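You operate a simulated robot arm through the tools that you are given. There is no shell and no other tool.

You run a simulated robot arm. Do the job below in one go: nothing can be reset, and whatever is moved stays where it is left.

Task
Brake the roll, pin the paper with both clamp bars, brake dial to 2.
Fine: the orange brake lever goes to HOLD first; the levers of the join board's upper and lower bar to HOLD; the rest stays.

It is judged by the outcome, as a careful person would: the job done as asked, and still so three seconds after it is handed in. It fails if anything else is knocked over, pushed out of place, dropped, spilled or broken.

Robot
A 6-joint arm with a two-finger gripper, fixed in place. Base frame: the origin is at the foot of the arm, x ahead of it, y to its left, z up. Units: mm, rad, N and s.
Its first joint turns from -2.897 to 2.897 rad. Payload 2.45 kg.
The TCP is the grasp point between the finger pads, 20 mm short of the fingertips. In the tool frame z runs along the fingers and y along their closing line. The gripper opens to 140 mm. The gripper's body begins 168 mm behind the TCP.
Orientation is that of the tool frame in the base frame, as a unit quaternion [x, y, z, w]. With the fingers straight down and closing along the base's y, the tool's x points along the base's -x, its y along +y and its z along -z.

Tools
- The arm moves only by the tool nudge_tool. Its argument "moves" is a list of rows, each a list of 7 numbers: the turn, a rotation vector about the tool's x, y, z in rad, then the shift along the tool's x, y, z in mm, then the gripper command, from -1 (fully open) to 1 (shut), values between in proportion. In form: [[ax, ay, az, tx, ty, tz, claw], ...]. A call has 1 to 20 rows; each row shifts and turns the commanded pose from where the row before left it, along the tool's axes as they then stand. A row lasts 0.2 s, in which the tool goes at most 50 mm and 0.15 rad; a call with a longer step from one row to the next is refused whole, and so is a gripper value outside its range. Where a pose cannot be reached the arm comes as near as it can. A force on the tool above 90 N (or 10 N above the force at the start of the call, whichever is more), or a blocked arm, ends the call early, and 0.2 s more pass. The fingers move at their own pace (about 45 mm/s each) and stop on an object; they squeeze with about 24 N. The grip force told is the motor's: it shows also when the fingers shut on nothing. Time passes only in rows, and 0.2 s behind the last, so rows that do not move let the fingers close. It gives the time, the measured TCP pose, the force on the tool (base axes), the opening and the grip force at its end, in the units of the frame above (readings bear some noise), with the torque about the TCP (base axes, N m) and any sound that the robot's microphone picked up.
- Cameras (640 x 400 px; columns grow to the right, rows downward): "scene" is fixed at [42.1, -653.3, 1503.1]; the picture's right is [0.89, -0.46, 0.00], its down [-0.16, -0.31, -0.94] and it looks along [0.43, 0.84, -0.34] (base axes); focal length 332 px, centre (320, 200). "wrist" rides on the gripper at [78, 11, -209] in the tool frame; the picture's right is [-0.14, 0.99, 0.00], its down [-0.92, -0.13, -0.37] and it looks along [-0.37, -0.05, 0.93] (tool axes); focal length 280 px, centre (320, 200). There is no depth. A picture from a camera that has moved, and an enlarged one, comes with that camera's place and axes in the base frame and with its lens. The place of the scene camera against the robot may be out by one fixed shift of up to 12 mm in any direction.
- camera(camera): a new picture of that camera. It takes no simulated time.
- enlarge(camera, box): a new picture of the part [left, top, right, bottom] of that camera's present view, enlarged. It takes no simulated time.
- close_job(): hands the job in; it is judged then, once.

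Nothing tells you positions but the pictures and the camera data. Unless the task says otherwise, let go and move clear before handing in.

The tools are called as a command line: name --pt "numbers of a row" for each row, then --argument value for the rest, lists and objects as JSON in quotes. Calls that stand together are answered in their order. nudge_tool: Moves the arm, as the interface text tells. Its arguments: {"type":"object","properties":{"moves":{"type":"array","items":{"type":"array","items":{"type":"number"}}}},"required":["moves"]} The other tools are called the same way: camera (camera) takes a picture; enlarge (camera, box) takes an enlarged picture of a part of a camera's view; close_job () hands the job in.

At the start:

```text
t: 0.0
tool_pos: [413.0, 386.9, 1315.7]
orientation: [0.0, 1.0, 0.0, 0.0]
force: [-0.1, -0.8, 0.1]
wrist_torque: [0.05, 0.0, -0.02]
opening: 140.0
grip_force: 0.1
```

scene: 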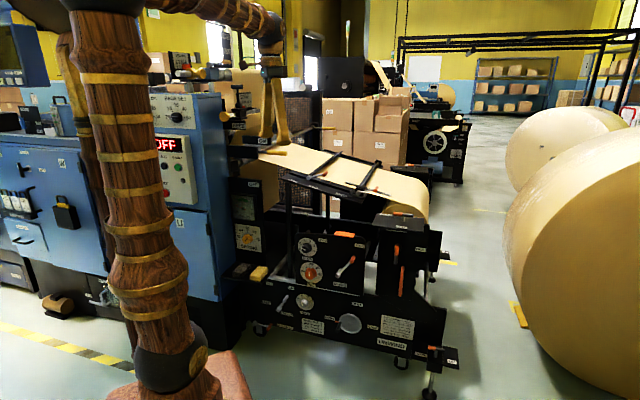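
wrist: 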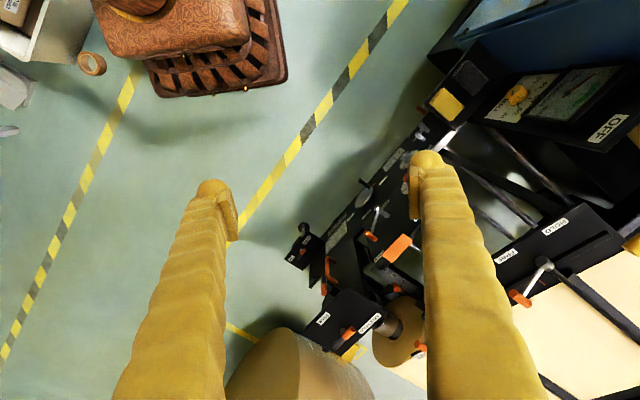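

I see a paper unwinder machine with dials, levers and a join board with two clamp bars. I'll look closer before moving.

enlarge --camera "scene" --box '[220, 130, 460, 280]'

enlarge --camera "scene" --box '[240, 220, 470, 370]'

enlarge --camera "wrist" --box '[280, 200, 480, 380]'

enlarge --camera "wrist" --box '[440, 60, 640, 400]'

```text
2.67 times, centred on (340, 205) of scene
camera zoom: at [42.1, -653.3, 1503.1], right [0.89, -0.46, 0.0], down [-0.16, -0.31, -0.94], along [0.43, 0.84, -0.34], focal length 884 px, centre (267, 187)
```

zoom: 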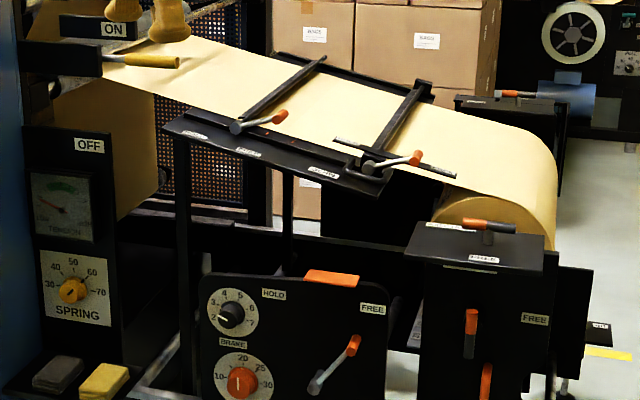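

```text
2.67 times, centred on (355, 295) of scene
camera zoom: at [42.1, -653.3, 1503.1], right [0.89, -0.46, 0.0], down [-0.16, -0.31, -0.94], along [0.43, 0.84, -0.34], focal length 884 px, centre (227, -53)
```

zoom: 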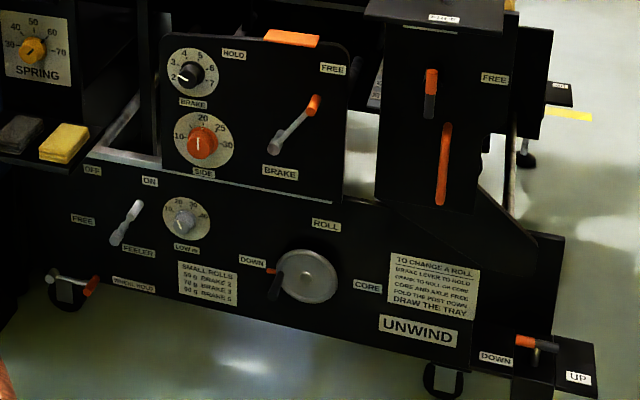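

```text
2.22 times, centred on (380, 290) of wrist
camera zoom: at [334.5, 397.5, 1524.5], right [0.14, 0.99, 0.0], down [0.92, -0.13, 0.37], along [0.37, -0.05, -0.93], focal length 623 px, centre (187, 0)
```

zoom: 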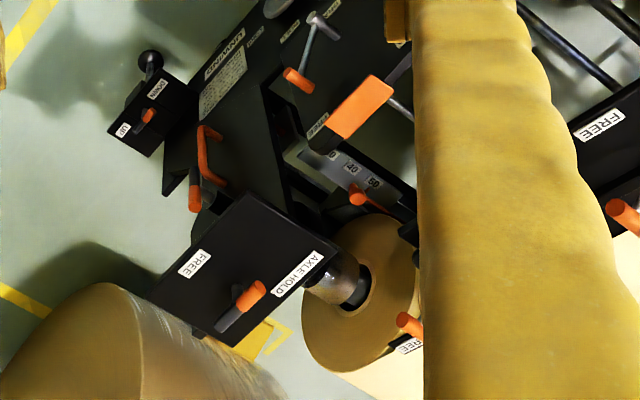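

```text
1.18 times, centred on (540, 230) of wrist
camera zoom: at [334.5, 397.5, 1524.5], right [0.14, 0.99, 0.0], down [0.92, -0.13, 0.37], along [0.37, -0.05, -0.93], focal length 330 px, centre (61, 165)
```

zoom: 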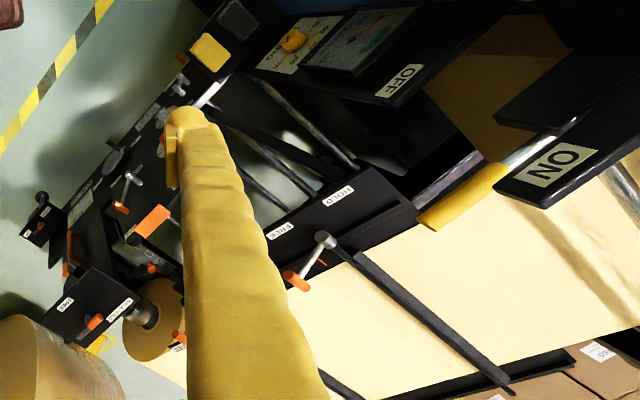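

The machine faces the robot at about 45°, with the brake lever near (811, 500, 705) and the bar levers near (787, 745, 1066) and (966, 562, 1011). I'll read the dials and labels at higher magnification.

enlarge --camera "scene" --box '[285, 225, 375, 295]'

enlarge --camera "scene" --box '[270, 145, 400, 215]'

enlarge --camera "scene" --box '[285, 160, 335, 195]'

enlarge --camera "scene" --box '[340, 175, 400, 215]'

enlarge --camera "wrist" --box '[340, 150, 440, 260]'

enlarge --camera "wrist" --box '[480, 200, 640, 330]'

```text
5.71 times, centred on (330, 260) of scene
camera zoom: at [42.1, -653.3, 1503.1], right [0.89, -0.46, 0.0], down [-0.16, -0.31, -0.94], along [0.43, 0.84, -0.34], focal length 1895 px, centre (263, -143)
```

zoom: 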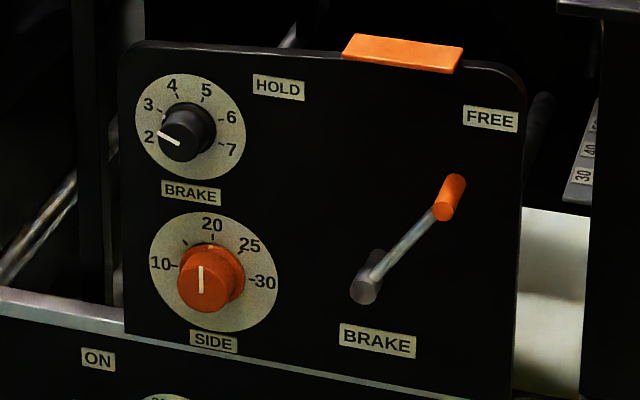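

```text
4.92 times, centred on (335, 180) of scene
camera zoom: at [42.1, -653.3, 1503.1], right [0.89, -0.46, 0.0], down [-0.16, -0.31, -0.94], along [0.43, 0.84, -0.34], focal length 1633 px, centre (246, 298)
```

zoom: 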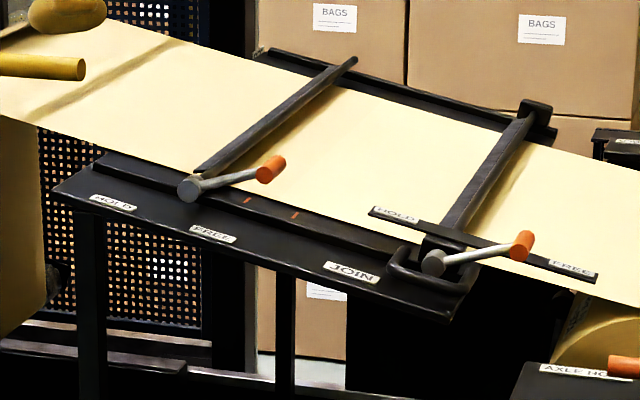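

```text
11.43 times, centred on (310, 178) of scene
camera zoom: at [42.1, -653.3, 1503.1], right [0.89, -0.46, 0.0], down [-0.16, -0.31, -0.94], along [0.43, 0.84, -0.34], focal length 3790 px, centre (434, 457)
```

zoom: 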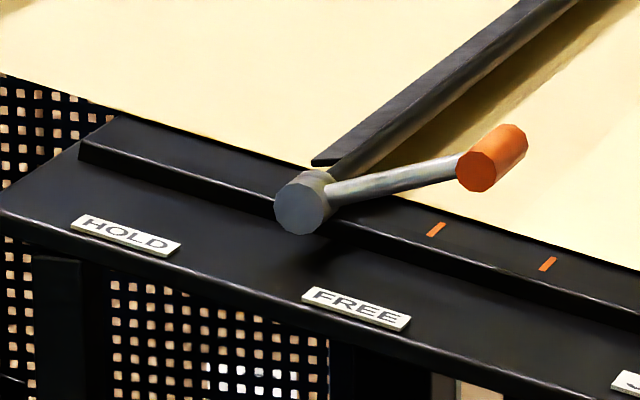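

```text
10.00 times, centred on (370, 195) of scene
camera zoom: at [42.1, -653.3, 1503.1], right [0.89, -0.46, 0.0], down [-0.16, -0.31, -0.94], along [0.43, 0.84, -0.34], focal length 3317 px, centre (-180, 250)
```

zoom: 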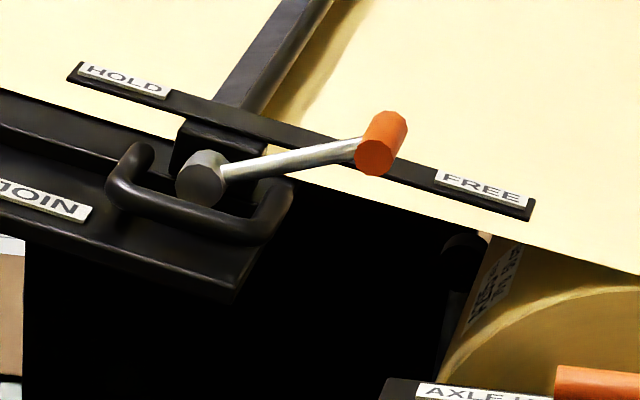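

```text
3.64 times, centred on (390, 205) of wrist
camera zoom: at [334.5, 397.5, 1524.5], right [0.14, 0.99, 0.0], down [0.92, -0.13, 0.37], along [0.37, -0.05, -0.93], focal length 1020 px, centre (66, 182)
```

zoom: 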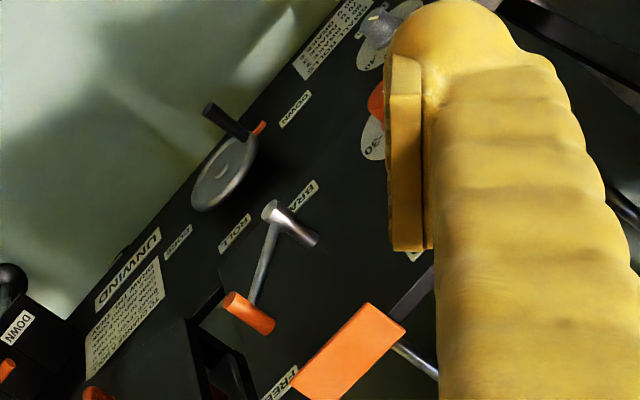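

```text
3.08 times, centred on (560, 265) of wrist
camera zoom: at [334.5, 397.5, 1524.5], right [0.14, 0.99, 0.0], down [0.92, -0.13, 0.37], along [0.37, -0.05, -0.93], focal length 863 px, centre (-418, 0)
```

zoom: 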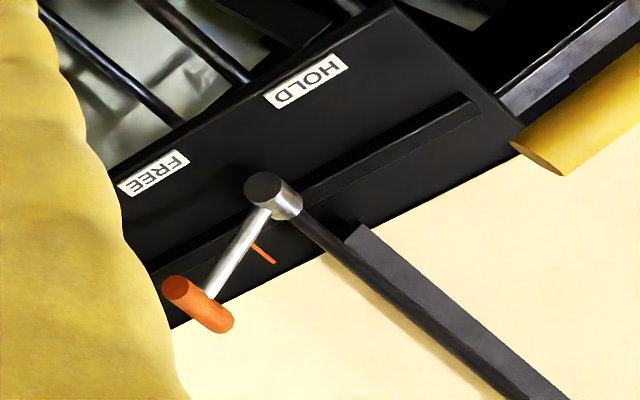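

The brake dial pointer seems to sit around 3. I'll check it at the highest zoom.

enlarge --camera "scene" --box '[300, 233, 332, 255]'

enlarge --camera "scene" --box '[330, 250, 372, 285]'

enlarge --camera "scene" --box '[360, 210, 430, 300]'

```text
16.00 times, centred on (316, 244) of scene
camera zoom: at [42.1, -653.3, 1503.1], right [0.89, -0.46, 0.0], down [-0.16, -0.31, -0.94], along [0.43, 0.84, -0.34], focal length 5306 px, centre (384, -504)
```

zoom: 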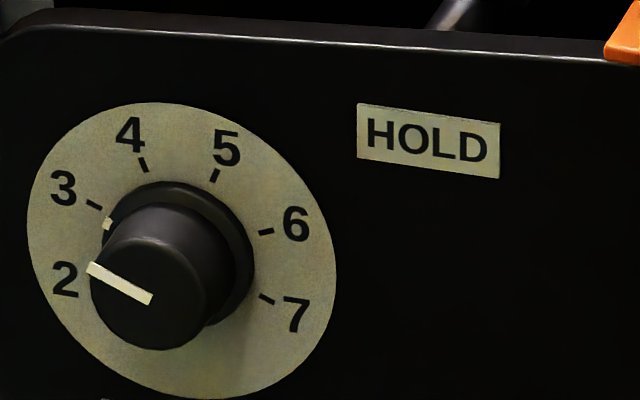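

```text
11.43 times, centred on (351, 268) of scene
camera zoom: at [42.1, -653.3, 1503.1], right [0.89, -0.46, 0.0], down [-0.16, -0.31, -0.94], along [0.43, 0.84, -0.34], focal length 3790 px, centre (-34, -571)
```

zoom: 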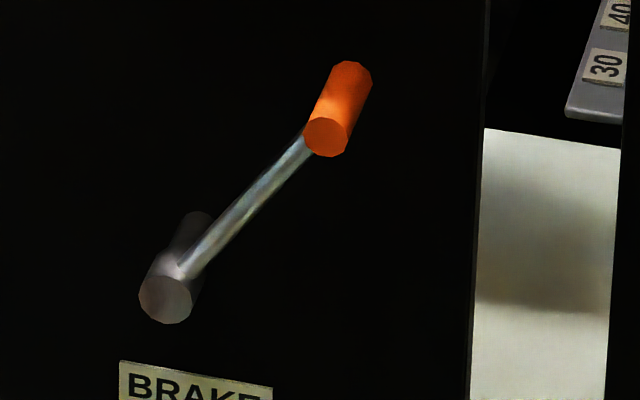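

```text
4.44 times, centred on (395, 255) of scene
camera zoom: at [42.1, -653.3, 1503.1], right [0.89, -0.46, 0.0], down [-0.16, -0.31, -0.94], along [0.43, 0.84, -0.34], focal length 1474 px, centre (-13, -44)
```

zoom: 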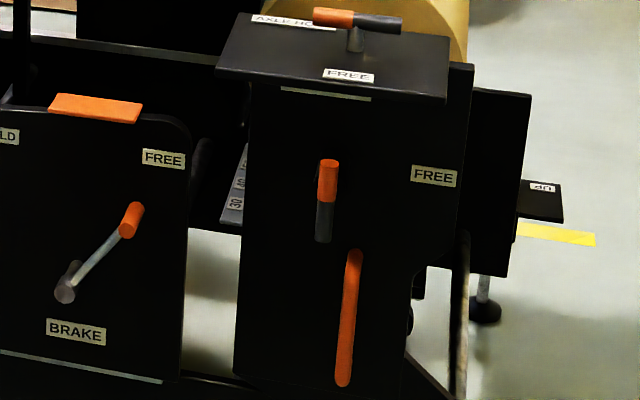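

The dial reads 3, with 45° per number, so it has to turn one step counter-clockwise to reach 2. I plan to work with the tool horizontal, facing the panel with the camera on top, so I first turn the tool 135° about its own axis.

nudge_tool --pt "0 0 0.147 0 0 0 -1" --pt "0 0 0.147 0 0 0 -1" --pt "0 0 0.147 0 0 0 -1" --pt "0 0 0.147 0 0 0 -1" --pt "0 0 0.147 0 0 0 -1" --pt "0 0 0.147 0 0 0 -1" --pt "0 0 0.147 0 0 0 -1" --pt "0 0 0.147 0 0 0 -1"

```text
t: 1.8
tool_pos: [412.8, 388.3, 1315.4]
orientation: [0.555, 0.832, 0.0, -0.001]
force: [0.6, -0.1, 0.5]
wrist_torque: [0.01, 0.03, -0.01]
opening: 140.0
grip_force: 0.0
```

The turn works so far, and I'll finish it now.

nudge_tool --pt "0 0 0.1475 0 0 0 -1" --pt "0 0 0.1475 0 0 0 -1" --pt "0 0 0.1475 0 0 0 -1" --pt "0 0 0.1475 0 0 0 -1" --pt "0 0 0.1475 0 0 0 -1" --pt "0 0 0.1475 0 0 0 -1" --pt "0 0 0.1475 0 0 0 -1" --pt "0 0 0.1475 0 0 0 -1"

camera --camera "wrist"

camera --camera "scene"

```text
t: 3.6
tool_pos: [418.8, 381.7, 1315.9]
orientation: [0.902, 0.431, -0.001, -0.003]
force: [0.3, 0.4, 0.8]
wrist_torque: [0.02, 0.0, -0.01]
opening: 140.0
grip_force: 0.0
out of reach, approached as far as the arm can: row 8
```

```text
taken
camera wrist: at [475.5, 434.9, 1524.4], right [0.68, -0.73, -0.01], down [-0.68, -0.64, 0.37], along [-0.27, -0.25, -0.93], focal length 280 px, centre (320, 200)
```

wrist: 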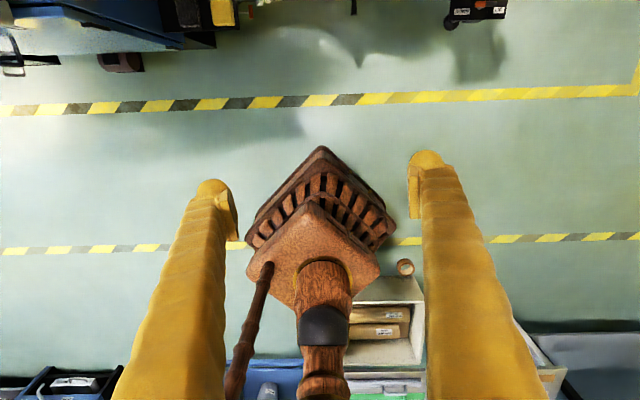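

```text
taken
```

scene: 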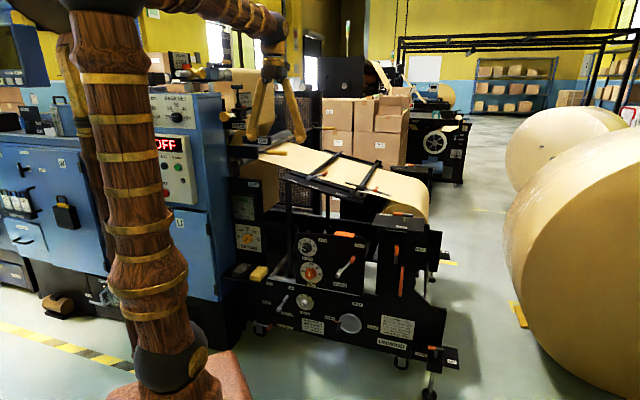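

The last wrist joint hits its limit with the camera on top. I'll use the opposite roll instead, with the camera below, which keeps that joint mid-range for all the turns.

nudge_tool --pt "0 0 -0.13 0 0 0 -1" --pt "0 0 -0.15 0 0 0 -1" --pt "0 0 -0.15 0 0 0 -1" --pt "0 0 -0.15 0 0 0 -1" --pt "0 0 -0.15 0 0 0 -1" --pt "0 0 -0.15 0 0 0 -1" --pt "0 0 -0.15 0 0 0 -1" --pt "0 0 -0.15 0 0 0 -1" --pt "0 0 -0.15 0 0 0 -1" --pt "0 0 -0.15 0 0 0 -1" --pt "0 0 -0.15 0 0 0 -1" --pt "0 0 -0.15 0 0 0 -1" --pt "0 0 -0.15 0 0 0 -1" --pt "0 0 -0.15 0 0 0 -1" --pt "0 0 -0.15 0 0 0 -1" --pt "0 0 -0.15 0 0 0 -1" --pt "0 0 -0.15 0 0 0 -1" --pt "0 0 -0.15 0 0 0 -1" --pt "0 0 -0.15 0 0 0 -1" --pt "0 0 -0.15 0 0 0 -1"

```text
t: 7.8
tool_pos: [417.1, 382.4, 1316.3]
orientation: [-0.357, 0.934, 0.003, -0.001]
force: [-0.1, 0.1, -0.1]
wrist_torque: [0.01, -0.04, -0.02]
opening: 139.8
grip_force: 0.0
```

nudge_tool --pt "0 0 -0.055 0 0 0 -1" --pt "0 -0.15 0 0 0 0 -1" --pt "0 -0.15 0 0 0 0 -1"

camera --camera "wrist"

```text
t: 8.6
tool_pos: [417.6, 382.0, 1315.8]
orientation: [-0.378, 0.913, 0.06, 0.138]
force: [0.8, 0.4, -1.2]
wrist_torque: [-0.01, 0.07, 0.0]
opening: 140.2
grip_force: 0.0
```

```text
taken
camera wrist: at [313.4, 292.6, 1492.1], right [-0.61, 0.79, 0.05], down [0.64, 0.45, 0.62], along [0.47, 0.41, -0.78], focal length 280 px, centre (320, 200)
```

wrist: 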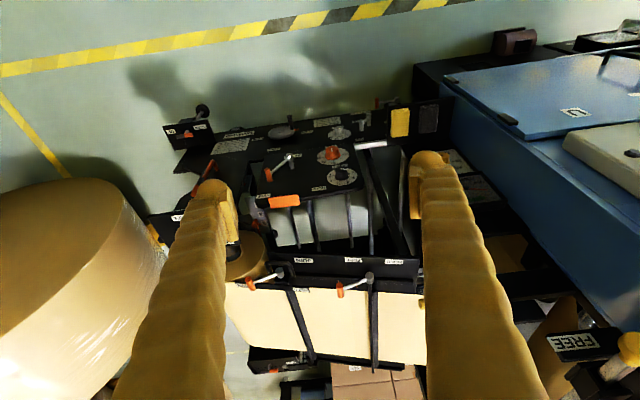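

This is a very good view of all the controls, so I'll enlarge it to measure positions.

enlarge --camera "wrist" --box '[240, 110, 400, 210]'

enlarge --camera "wrist" --box '[230, 240, 420, 360]'

enlarge --camera "wrist" --box '[240, 250, 320, 305]'

enlarge --camera "wrist" --box '[320, 250, 420, 310]'

```text
4.00 times, centred on (320, 160) of wrist
camera zoom: at [313.4, 292.6, 1492.1], right [-0.61, 0.79, 0.05], down [0.64, 0.45, 0.62], along [0.47, 0.41, -0.78], focal length 1122 px, centre (320, 360)
```

zoom: 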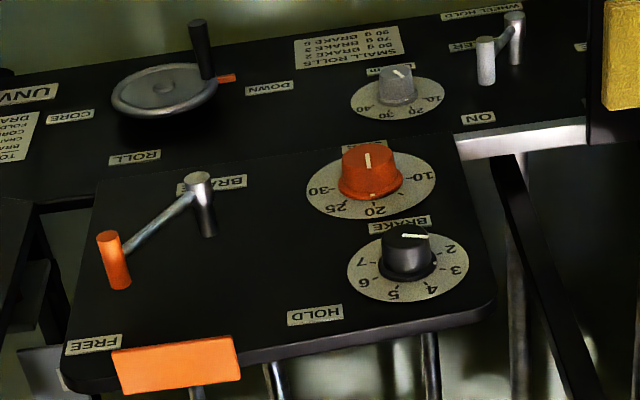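

```text
3.33 times, centred on (325, 300) of wrist
camera zoom: at [313.4, 292.6, 1492.1], right [-0.61, 0.79, 0.05], down [0.64, 0.45, 0.62], along [0.47, 0.41, -0.78], focal length 935 px, centre (303, -133)
```

zoom: 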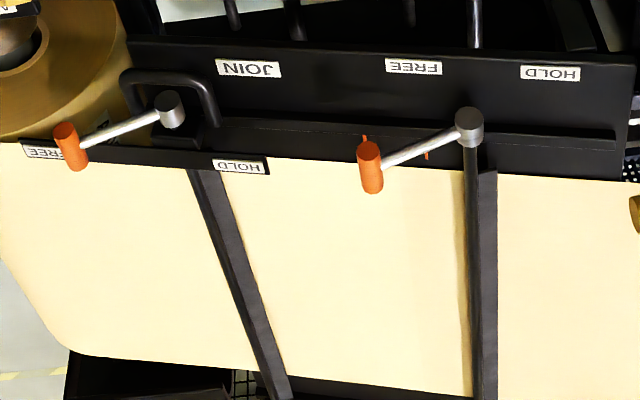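

```text
7.27 times, centred on (280, 278) of wrist
camera zoom: at [313.4, 292.6, 1492.1], right [-0.61, 0.79, 0.05], down [0.64, 0.45, 0.62], along [0.47, 0.41, -0.78], focal length 2039 px, centre (611, -364)
```

zoom: 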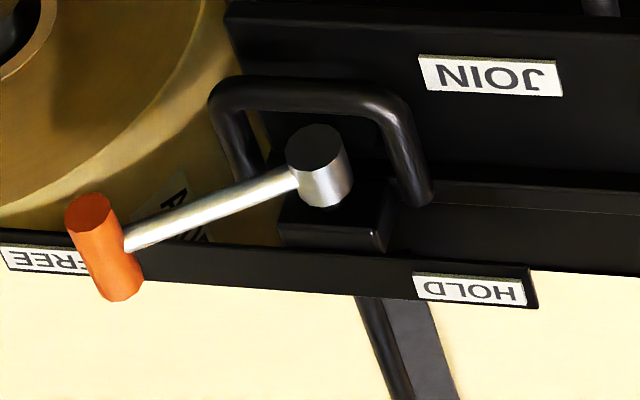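

```text
6.40 times, centred on (370, 280) of wrist
camera zoom: at [313.4, 292.6, 1492.1], right [-0.61, 0.79, 0.05], down [0.64, 0.45, 0.62], along [0.47, 0.41, -0.78], focal length 1794 px, centre (0, -312)
```

zoom: 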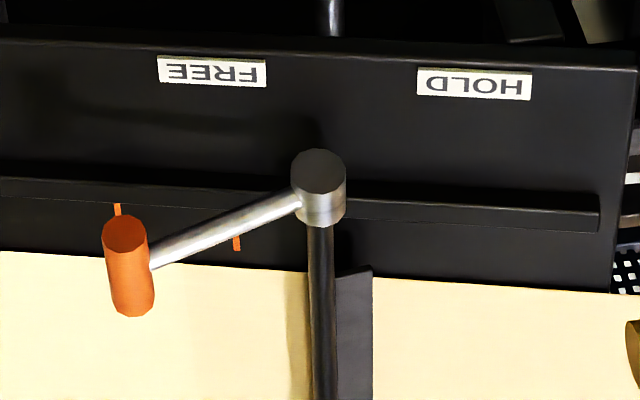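

The controls lie in a plane facing the robot. In a frame with u to the right along the panel and v away from the base, the brake handle is near u=219, v=906–945, z=697. I'll move toward it and tilt the tool to horizontal.

nudge_tool --pt "0 0 0 -14.6 -23.75 37.3 -1" --pt "0 0 0 -14.6 -23.75 37.3 -1" --pt "0 0 0 -14.6 -23.75 37.3 -1" --pt "0 0 0 -14.6 -23.75 37.3 -1" --pt "0 0 0 -14.6 -23.75 37.3 -1" --pt "0 0 0 -14.6 -23.75 37.3 -1" --pt "0 0 0 -14.6 -23.75 37.3 -1" --pt "0 0 0 -14.6 -23.75 37.3 -1"

camera --camera "scene"

```text
t: 10.4
tool_pos: [692.5, 390.3, 1063.9]
orientation: [-0.378, 0.914, 0.06, 0.138]
force: [0.0, 0.5, -0.2]
wrist_torque: [0.0, 0.01, -0.01]
opening: 140.1
grip_force: 0.0
```

```text
taken
```

scene: 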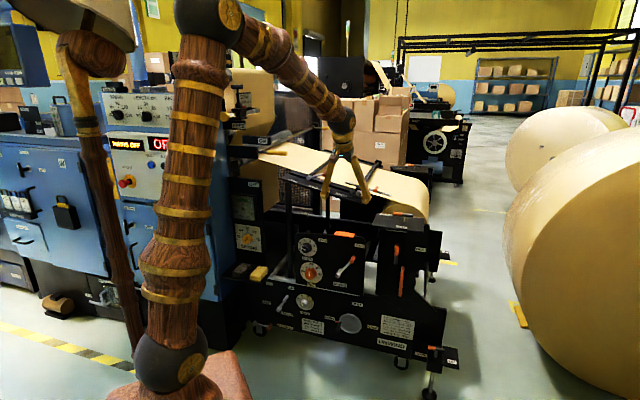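

nudge_tool --pt "0 -0.1411 0 0 0 0 -1" --pt "0 -0.1411 0 0 0 0 -1" --pt "0 -0.1411 0 0 0 0 -1" --pt "0 -0.1411 0 0 0 0 -1" --pt "0 -0.1411 0 0 0 0 -1" --pt "0 -0.1411 0 0 0 0 -1" --pt "0 -0.1411 0 0 0 0 -1" --pt "0 -0.1411 0 0 0 0 -1" --pt "0 -0.1411 0 0 0 0 -1"

camera --camera "scene"

camera --camera "wrist"

```text
t: 12.4
tool_pos: [693.1, 389.0, 1064.3]
orientation: [-0.267, 0.655, 0.273, 0.652]
force: [0.7, 0.7, 0.4]
wrist_torque: [-0.05, 0.01, -0.03]
opening: 140.1
grip_force: 0.0
```

```text
taken
```

scene: 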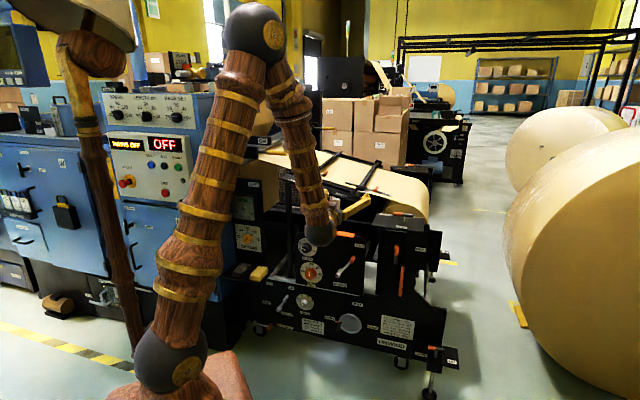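

```text
taken
camera wrist: at [536.9, 249.0, 987.2], right [-0.7, 0.7, 0.15], down [-0.16, -0.36, 0.92], along [0.7, 0.62, 0.36], focal length 280 px, centre (320, 200)
```

wrist: 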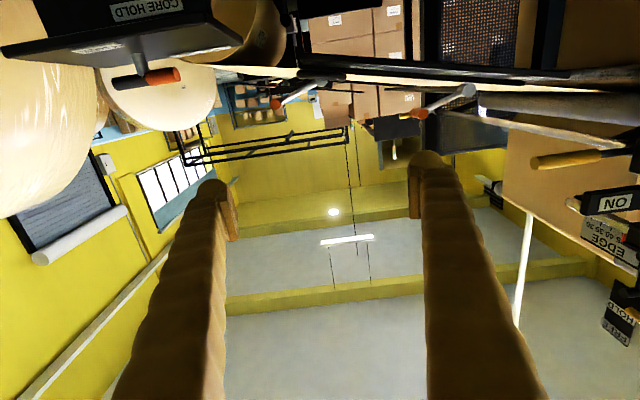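

The tool is now horizontal and facing the panel. Next I lower it to brake-lever height, staying well in front of the handle.

nudge_tool --pt "0 0 0 45.9 0 0 -1" --pt "0 0 0 45.9 0 0 -1" --pt "0 0 0 45.9 0 0 -1" --pt "0 0 0 45.9 0 0 -1" --pt "0 0 0 45.9 0 0 -1" --pt "0 0 0 45.9 0 0 -1" --pt "0 0 0 45.9 0 0 -1" --pt "0 0 0 45.9 0 0 -1"

camera --camera "scene"

camera --camera "wrist"

```text
t: 14.2
tool_pos: [810.9, 402.6, 856.3]
orientation: [-0.249, 0.673, 0.307, 0.625]
force: [-0.1, 0.3, -0.7]
wrist_torque: [0.01, -0.03, 0.0]
opening: 140.0
grip_force: 0.1
out of reach, approached as far as the arm can: row 1, 2, 3, 4, 5, 6, 7, 8
```

```text
taken
```

scene: 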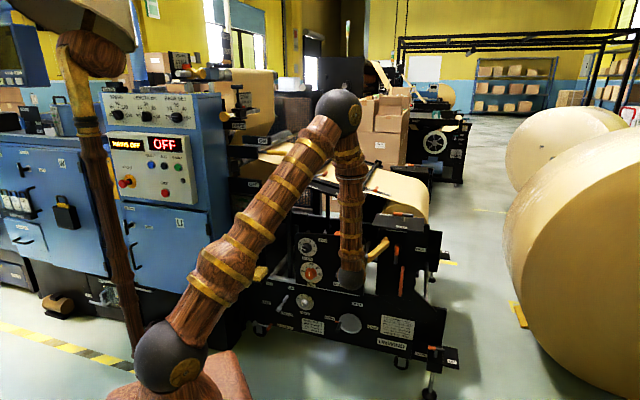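

```text
taken
camera wrist: at [651.4, 261.8, 785.5], right [-0.7, 0.67, 0.24], down [-0.07, -0.4, 0.91], along [0.71, 0.62, 0.33], focal length 280 px, centre (320, 200)
```

wrist: 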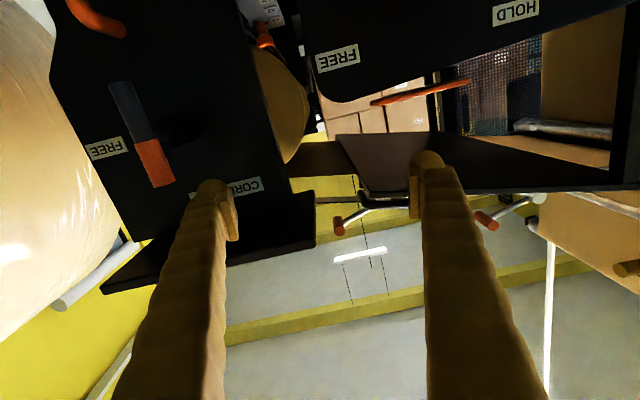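

The straight-down path ran into a joint limit and the arm drifted beside the axle table. It touched nothing, but I'll move left (−u) away from the table first.

nudge_tool --pt "0 0 0 0 30 0 -1" --pt "0 0 0 0 30 0 -1" --pt "0 0 0 0 30 0 -1"

camera --camera "scene"

camera --camera "wrist"

```text
t: 15.0
tool_pos: [753.2, 467.3, 876.9]
orientation: [-0.245, 0.675, 0.311, 0.622]
force: [0.2, -1.6, 0.7]
wrist_torque: [-0.02, -0.03, -0.01]
opening: 140.0
grip_force: 0.0
out of reach, approached as far as the arm can: row 2, 3
```

```text
taken
```

scene: 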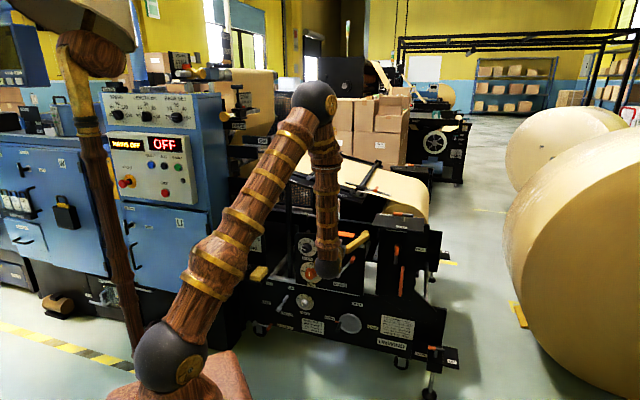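

```text
taken
camera wrist: at [593.7, 327.2, 806.3], right [-0.7, 0.67, 0.25], down [-0.06, -0.41, 0.91], along [0.71, 0.62, 0.33], focal length 280 px, centre (320, 200)
```

wrist: 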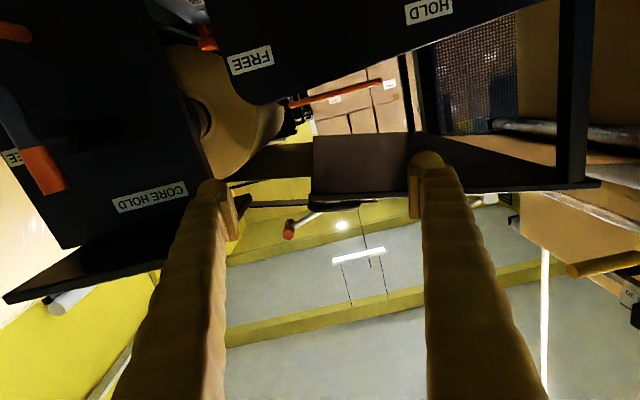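

The arm can't pitch the tool fully horizontal this low, so I'll approach with the tool tilted about 28° downward and level its roll.

nudge_tool --pt "0 0.14 0 0 0 0 -1" --pt "0.026 0 -0.115 0 0 0 -1" --pt "0 0.15 0 0 0 0 -1" --pt "0 0.15 0 0 0 0 -1"

camera --camera "wrist"

camera --camera "scene"

```text
t: 16.0
tool_pos: [762.1, 466.8, 884.2]
orientation: [-0.321, 0.792, 0.231, 0.465]
force: [0.3, -0.3, -0.3]
wrist_torque: [-0.02, -0.02, 0.01]
opening: 140.0
grip_force: 0.0
out of reach, approached as far as the arm can: row 2
```

```text
taken
camera wrist: at [602.9, 312.7, 911.2], right [-0.67, 0.72, 0.19], down [0.21, -0.06, 0.98], along [0.72, 0.69, -0.11], focal length 280 px, centre (320, 200)
```

wrist: 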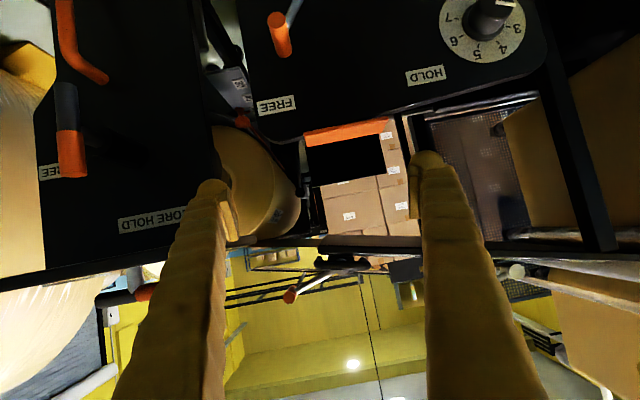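

```text
taken
```

scene: 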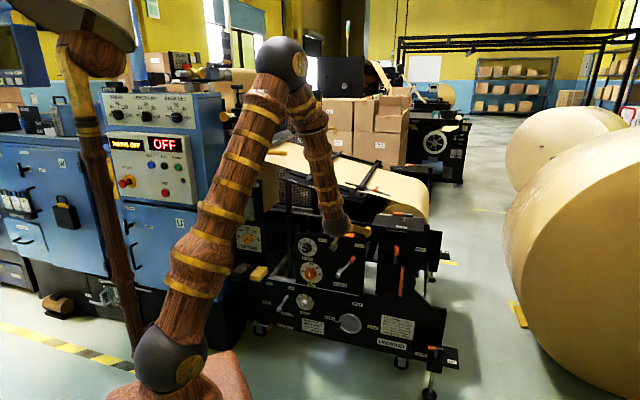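

enlarge --camera "wrist" --box '[220, 0, 380, 100]'

enlarge --camera "wrist" --box '[420, 0, 580, 100]'

```text
4.00 times, centred on (300, 50) of wrist
camera zoom: at [602.9, 312.7, 911.2], right [-0.67, 0.72, 0.19], down [0.21, -0.06, 0.98], along [0.72, 0.69, -0.11], focal length 1122 px, centre (400, 800)
```

zoom: 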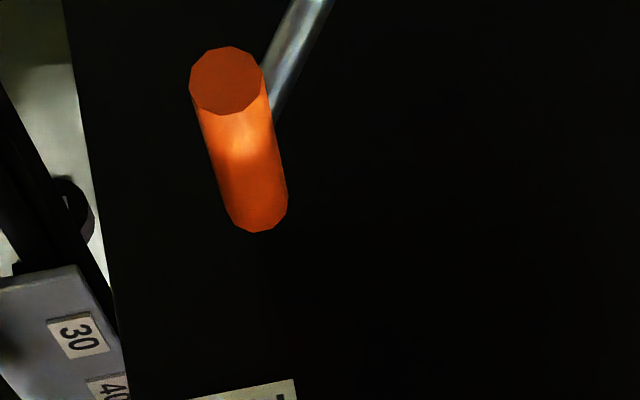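

```text
4.00 times, centred on (500, 50) of wrist
camera zoom: at [602.9, 312.7, 911.2], right [-0.67, 0.72, 0.19], down [0.21, -0.06, 0.98], along [0.72, 0.69, -0.11], focal length 1122 px, centre (-400, 800)
```

zoom: 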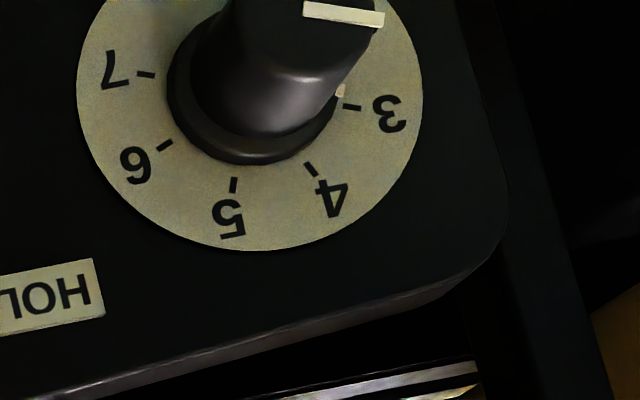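

The handle front is near u=218, v=906, z=696 with a diameter of about 18 mm. I'll level the orientation, partly close the fingers to a cage, and go to a pre-position in front of it.

nudge_tool --pt "0.054 0 -0.048 0 0 0 0.3" --pt "0 0 0 34.2 -3 12.3 0.34" --pt "0 0 0 34.2 -3 12.3 0.34" --pt "0 0 0 34.2 -3 12.3 0.34" --pt "0 0 0 34.2 -3 12.3 0.34"

camera --camera "wrist"

camera --camera "scene"

```text
t: 17.2
tool_pos: [784.0, 443.2, 770.7]
orientation: [-0.323, 0.794, 0.214, 0.469]
force: [0.7, 0.2, -0.3]
wrist_torque: [-0.02, 0.02, 0.02]
opening: 46.1
grip_force: 0.0
out of reach, approached as far as the arm can: row 3, 4, 5
```

```text
taken
camera wrist: at [621.9, 292.6, 799.9], right [-0.66, 0.74, 0.16], down [0.19, -0.04, 0.98], along [0.73, 0.68, -0.12], focal length 280 px, centre (320, 200)
```

wrist: 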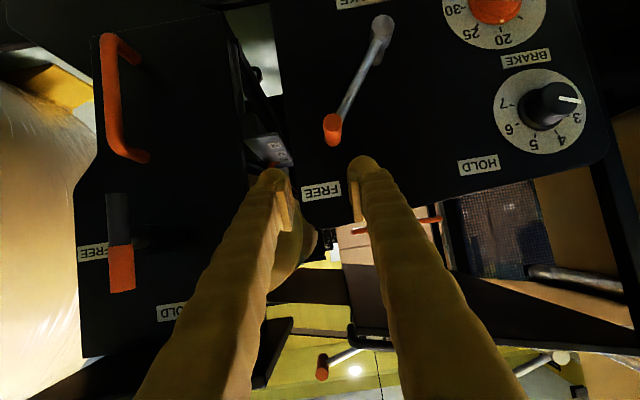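

```text
taken
```

scene: 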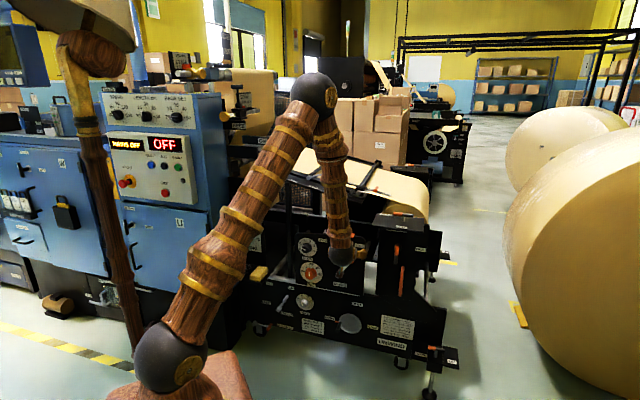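

Working through the wrist geometry, the last joint is at its negative limit on this branch. A +180° roll, which puts the camera on top, centres that joint again, so I'll back off slightly and do that roll.

nudge_tool --pt "0 0 0.15 0 0 -20 0.34" --pt "0 0 0.15 0 0 -20 0.34" --pt "0 0 0.15 0 0 0 0.34" --pt "0 0 0.15 0 0 0 0.34" --pt "0 0 0.15 0 0 0 0.34" --pt "0 0 0.15 0 0 0 0.34" --pt "0 0 0.15 0 0 0 0.34" --pt "0 0 0.15 0 0 0 0.34" --pt "0 0 0.15 0 0 0 0.34" --pt "0 0 0.15 0 0 0 0.34" --pt "0 0 0.15 0 0 0 0.34" --pt "0 0 0.15 0 0 0 0.34" --pt "0 0 0.15 0 0 0 0.34" --pt "0 0 0.15 0 0 0 0.34" --pt "0 0 0.15 0 0 0 0.34" --pt "0 0 0.15 0 0 0 0.34" --pt "0 0 0.15 0 0 0 0.34" --pt "0 0 0.15 0 0 0 0.34" --pt "0 0 0.15 0 0 0 0.34" --pt "0 0 0.15 0 0 0 0.34"

camera --camera "wrist"

camera --camera "scene"

```text
t: 21.4
tool_pos: [761.7, 419.4, 788.2]
orientation: [0.764, 0.382, 0.493, -0.164]
force: [-0.6, 0.0, -0.2]
wrist_torque: [-0.02, -0.01, -0.01]
opening: 46.1
grip_force: 0.1
```

```text
taken
camera wrist: at [654.3, 313.9, 954.5], right [0.71, -0.71, 0.0], down [-0.53, -0.54, -0.66], along [0.46, 0.46, -0.75], focal length 280 px, centre (320, 200)
```

wrist: 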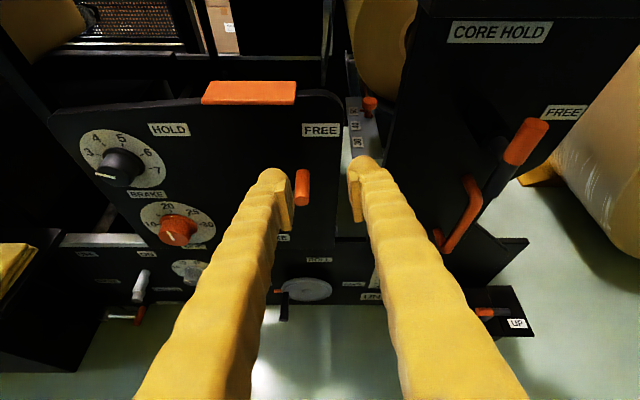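

```text
taken
```

scene: 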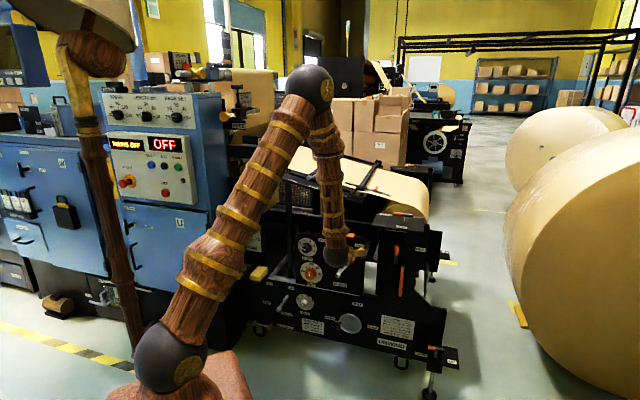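

The flip worked and the camera is on top with all joints free. I'll fix the residual roll and move to the pre-position just in front of the brake handle.

nudge_tool --pt "0 0 0.143 0 0 0 0.34" --pt "0 0 0 -17.9 -10.5 17.7 0.34" --pt "0 0 0 -17.9 -10.5 17.7 0.34"

camera --camera "wrist"

enlarge --camera "scene" --box '[285, 210, 415, 300]'

```text
t: 22.2
tool_pos: [756.3, 444.0, 739.8]
orientation: [0.79, 0.327, 0.48, -0.199]
force: [-0.3, -0.3, 0.7]
wrist_torque: [-0.02, 0.01, 0.03]
opening: 46.0
grip_force: 0.0
```

```text
taken
camera wrist: at [657.6, 330.5, 905.5], right [0.66, -0.74, -0.12], down [-0.62, -0.44, -0.65], along [0.43, 0.5, -0.75], focal length 280 px, centre (320, 200)
```

wrist: 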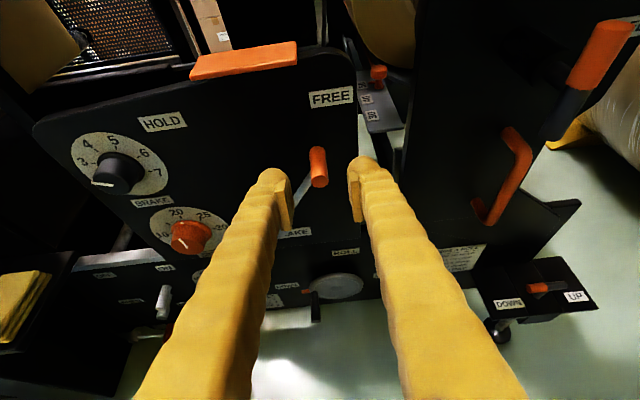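

```text
4.44 times, centred on (350, 255) of scene
camera zoom: at [42.1, -653.3, 1503.1], right [0.89, -0.46, 0.0], down [-0.16, -0.31, -0.94], along [0.43, 0.84, -0.34], focal length 1474 px, centre (187, -44)
```

zoom: 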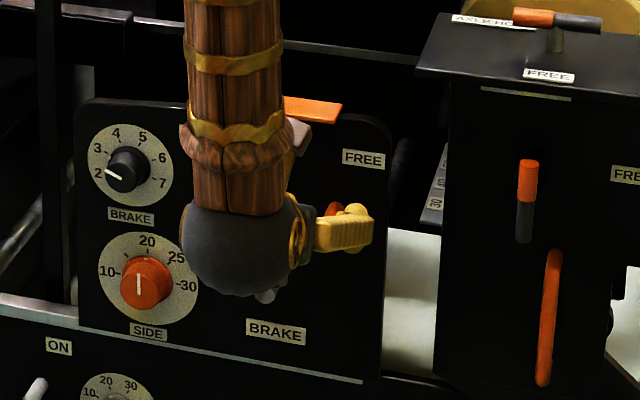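

The fingers straddle the handle line well (TCP u=221, z=740). I'll advance along the tool axis so the handle sits between the fingers.

nudge_tool --pt "0 0 0 0 -2.5 28 0.34" --pt "0 0 0 0 -2.5 28 0.34" --pt "0 0 0 0 0 28 0.34"

camera --camera "wrist"

enlarge --camera "scene" --box '[285, 210, 415, 300]'

```text
t: 23.0
tool_pos: [809.3, 500.3, 703.5]
orientation: [0.789, 0.327, 0.481, -0.199]
force: [0.3, 0.1, -0.1]
wrist_torque: [-0.03, -0.03, 0.04]
opening: 46.3
grip_force: 0.1
```

```text
taken
camera wrist: at [709.5, 386.5, 867.7], right [0.66, -0.74, -0.12], down [-0.62, -0.44, -0.65], along [0.43, 0.5, -0.75], focal length 280 px, centre (320, 200)
```

wrist: 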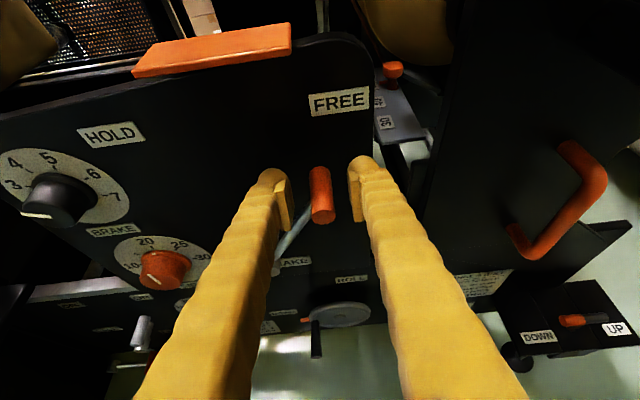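

```text
4.44 times, centred on (350, 255) of scene
camera zoom: at [42.1, -653.3, 1503.1], right [0.89, -0.46, 0.0], down [-0.16, -0.31, -0.94], along [0.43, 0.84, -0.34], focal length 1474 px, centre (187, -44)
```

zoom: 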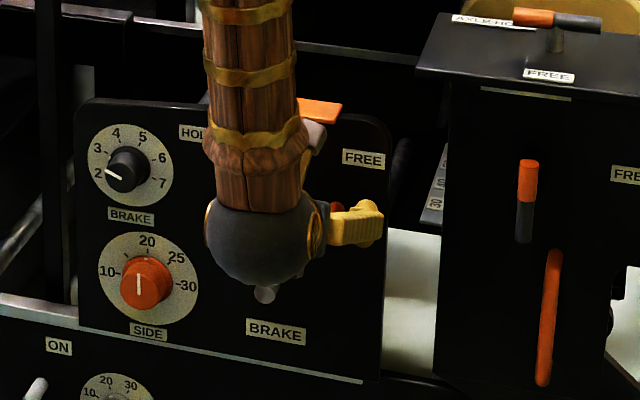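

The handle is between the fingers (TCP u=218, v=926, z=703). I'll sweep it left along the arc with the right-hand finger, first up to about top centre.

nudge_tool --pt "0 0 0 -0.6 -7.2 0.3 0.34" --pt "0 0 0 -0.6 -7.2 0.3 0.34" --pt "0 0 0 4.35 -8.65 -2.25 0.34" --pt "0 0 0 4.35 -8.65 -2.25 0.34" --pt "0 0 0 3.15 -9.85 -1.65 0.34" --pt "0 0 0 3.15 -9.85 -1.65 0.34" --pt "0 0 0 1.6 -10.25 -0.83 0.34" --pt "0 0 0 1.6 -10.25 -0.83 0.34"

camera --camera "wrist"

```text
t: 24.8
tool_pos: [767.6, 537.8, 723.0]
orientation: [0.788, 0.331, 0.477, -0.205]
force: [0.6, 0.4, 0.4]
wrist_torque: [0.01, -0.02, 0.01]
opening: 46.5
grip_force: 0.1
out of reach, approached as far as the arm can: row 6, 7, 8
```

```text
taken
camera wrist: at [671.5, 422.6, 888.0], right [0.67, -0.73, -0.13], down [-0.62, -0.45, -0.65], along [0.42, 0.51, -0.75], focal length 280 px, centre (320, 200)
```

wrist: 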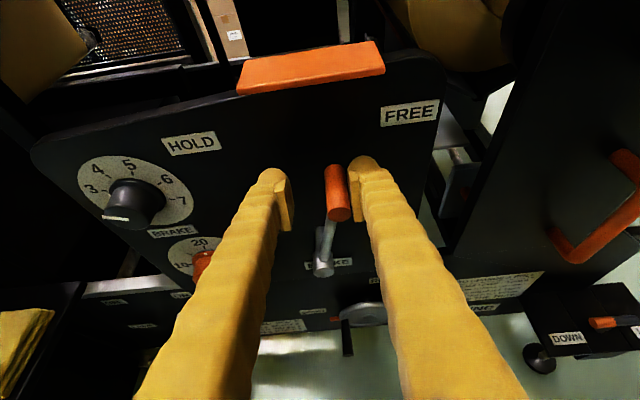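

The lever follows, but the arm has reached a wrist limit at this heading. I'll yaw the tool a little (pointing more to the left), which frees that joint, and carry on along the arc.

nudge_tool --pt "0.133 0 -0.069 0 0 0 0.34" --pt "0.133 0 -0.069 0 0 0 0.34" --pt "0 0 0 1.09 -7.64 2.1 0.34" --pt "0 0 0 1.09 -7.64 2.1 0.34" --pt "0 0 0 1.43 -10.03 2.76 0.34" --pt "0 0 0 1.43 -10.03 2.76 0.34" --pt "0 0 0 -0.2 -9.8 3.5 0.34" --pt "0 0 0 -0.2 -9.8 3.5 0.34"

camera --camera "wrist"

enlarge --camera "scene" --box '[285, 210, 415, 300]'

```text
t: 26.6
tool_pos: [725.5, 579.3, 719.1]
orientation: [0.732, 0.441, 0.445, -0.268]
force: [-0.1, 0.4, -0.8]
wrist_torque: [0.0, 0.01, -0.03]
opening: 46.2
grip_force: 0.0
```

```text
taken
camera wrist: at [665.5, 440.9, 885.2], right [0.85, -0.52, -0.12], down [-0.46, -0.6, -0.65], along [0.26, 0.61, -0.75], focal length 280 px, centre (320, 200)
```

wrist: 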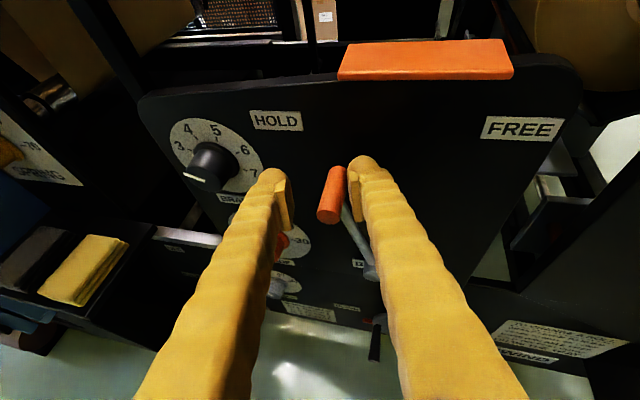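

```text
4.44 times, centred on (350, 255) of scene
camera zoom: at [42.1, -653.3, 1503.1], right [0.89, -0.46, 0.0], down [-0.16, -0.31, -0.94], along [0.43, 0.84, -0.34], focal length 1474 px, centre (187, -44)
```

zoom: 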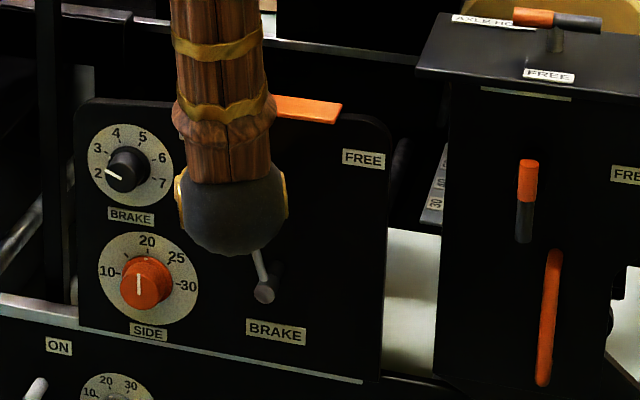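

The lever is past vertical and heading to HOLD. I'll continue along the arc in small steps.

nudge_tool --pt "0 0 0 -1.82 -9.4 4.22 0.34" --pt "0 0 0 -1.82 -9.4 4.22 0.34" --pt "0 0 0 -3.2 -7.6 4.5 0.34"

camera --camera "wrist"

enlarge --camera "scene" --box '[285, 210, 415, 300]'

```text
t: 27.4
tool_pos: [707.4, 597.2, 708.2]
orientation: [0.731, 0.442, 0.445, -0.268]
force: [0.5, -0.1, -0.5]
wrist_torque: [0.0, -0.03, 0.02]
opening: 46.3
grip_force: 0.0
```

```text
taken
camera wrist: at [645.7, 459.9, 873.0], right [0.85, -0.52, -0.12], down [-0.46, -0.6, -0.65], along [0.26, 0.61, -0.75], focal length 280 px, centre (320, 200)
```

wrist: 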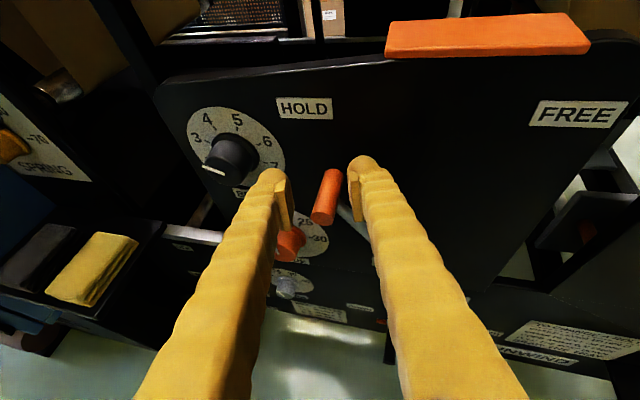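

```text
4.44 times, centred on (350, 255) of scene
camera zoom: at [42.1, -653.3, 1503.1], right [0.89, -0.46, 0.0], down [-0.16, -0.31, -0.94], along [0.43, 0.84, -0.34], focal length 1474 px, centre (187, -44)
```

zoom: 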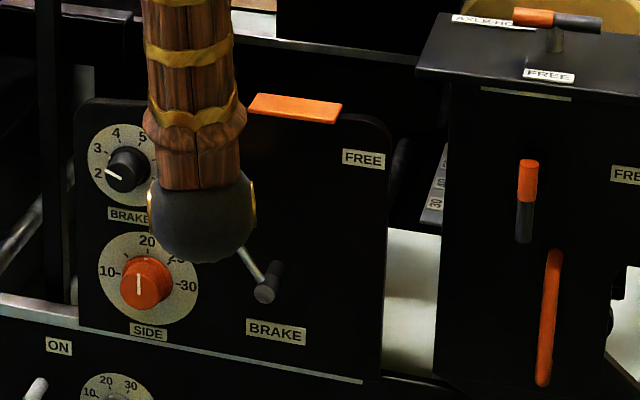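

The lever has snapped over and the handle now sits at about −35°, the mirror of FREE and free of the pushing finger. I'll retreat and check it.

nudge_tool --pt "0 0 0 0 0 -30 0.34" --pt "0 0 0 0 0 -40 0.34" --pt "0 0 0 0 0 -45 0.34" --pt "0 0 0 0 0 -45 0.34"

camera --camera "wrist"

camera --camera "scene"

```text
t: 28.4
tool_pos: [640.5, 471.7, 780.6]
orientation: [0.732, 0.441, 0.445, -0.268]
force: [0.2, -0.3, -0.8]
wrist_torque: [0.03, 0.01, 0.04]
opening: 46.2
grip_force: 0.0
```

```text
taken
camera wrist: at [581.2, 334.6, 945.8], right [0.85, -0.52, -0.12], down [-0.46, -0.6, -0.65], along [0.26, 0.61, -0.75], focal length 280 px, centre (320, 200)
```

wrist: 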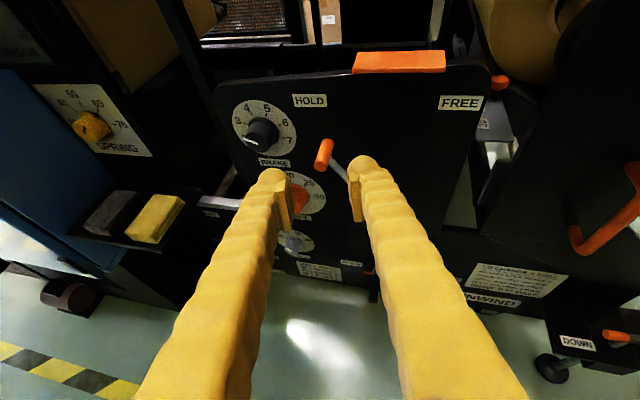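

```text
taken
```

scene: 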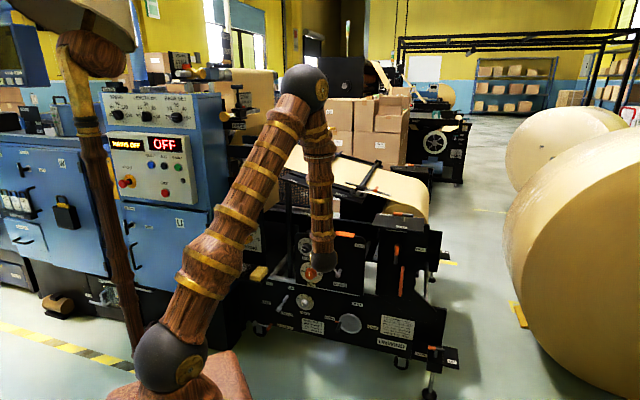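

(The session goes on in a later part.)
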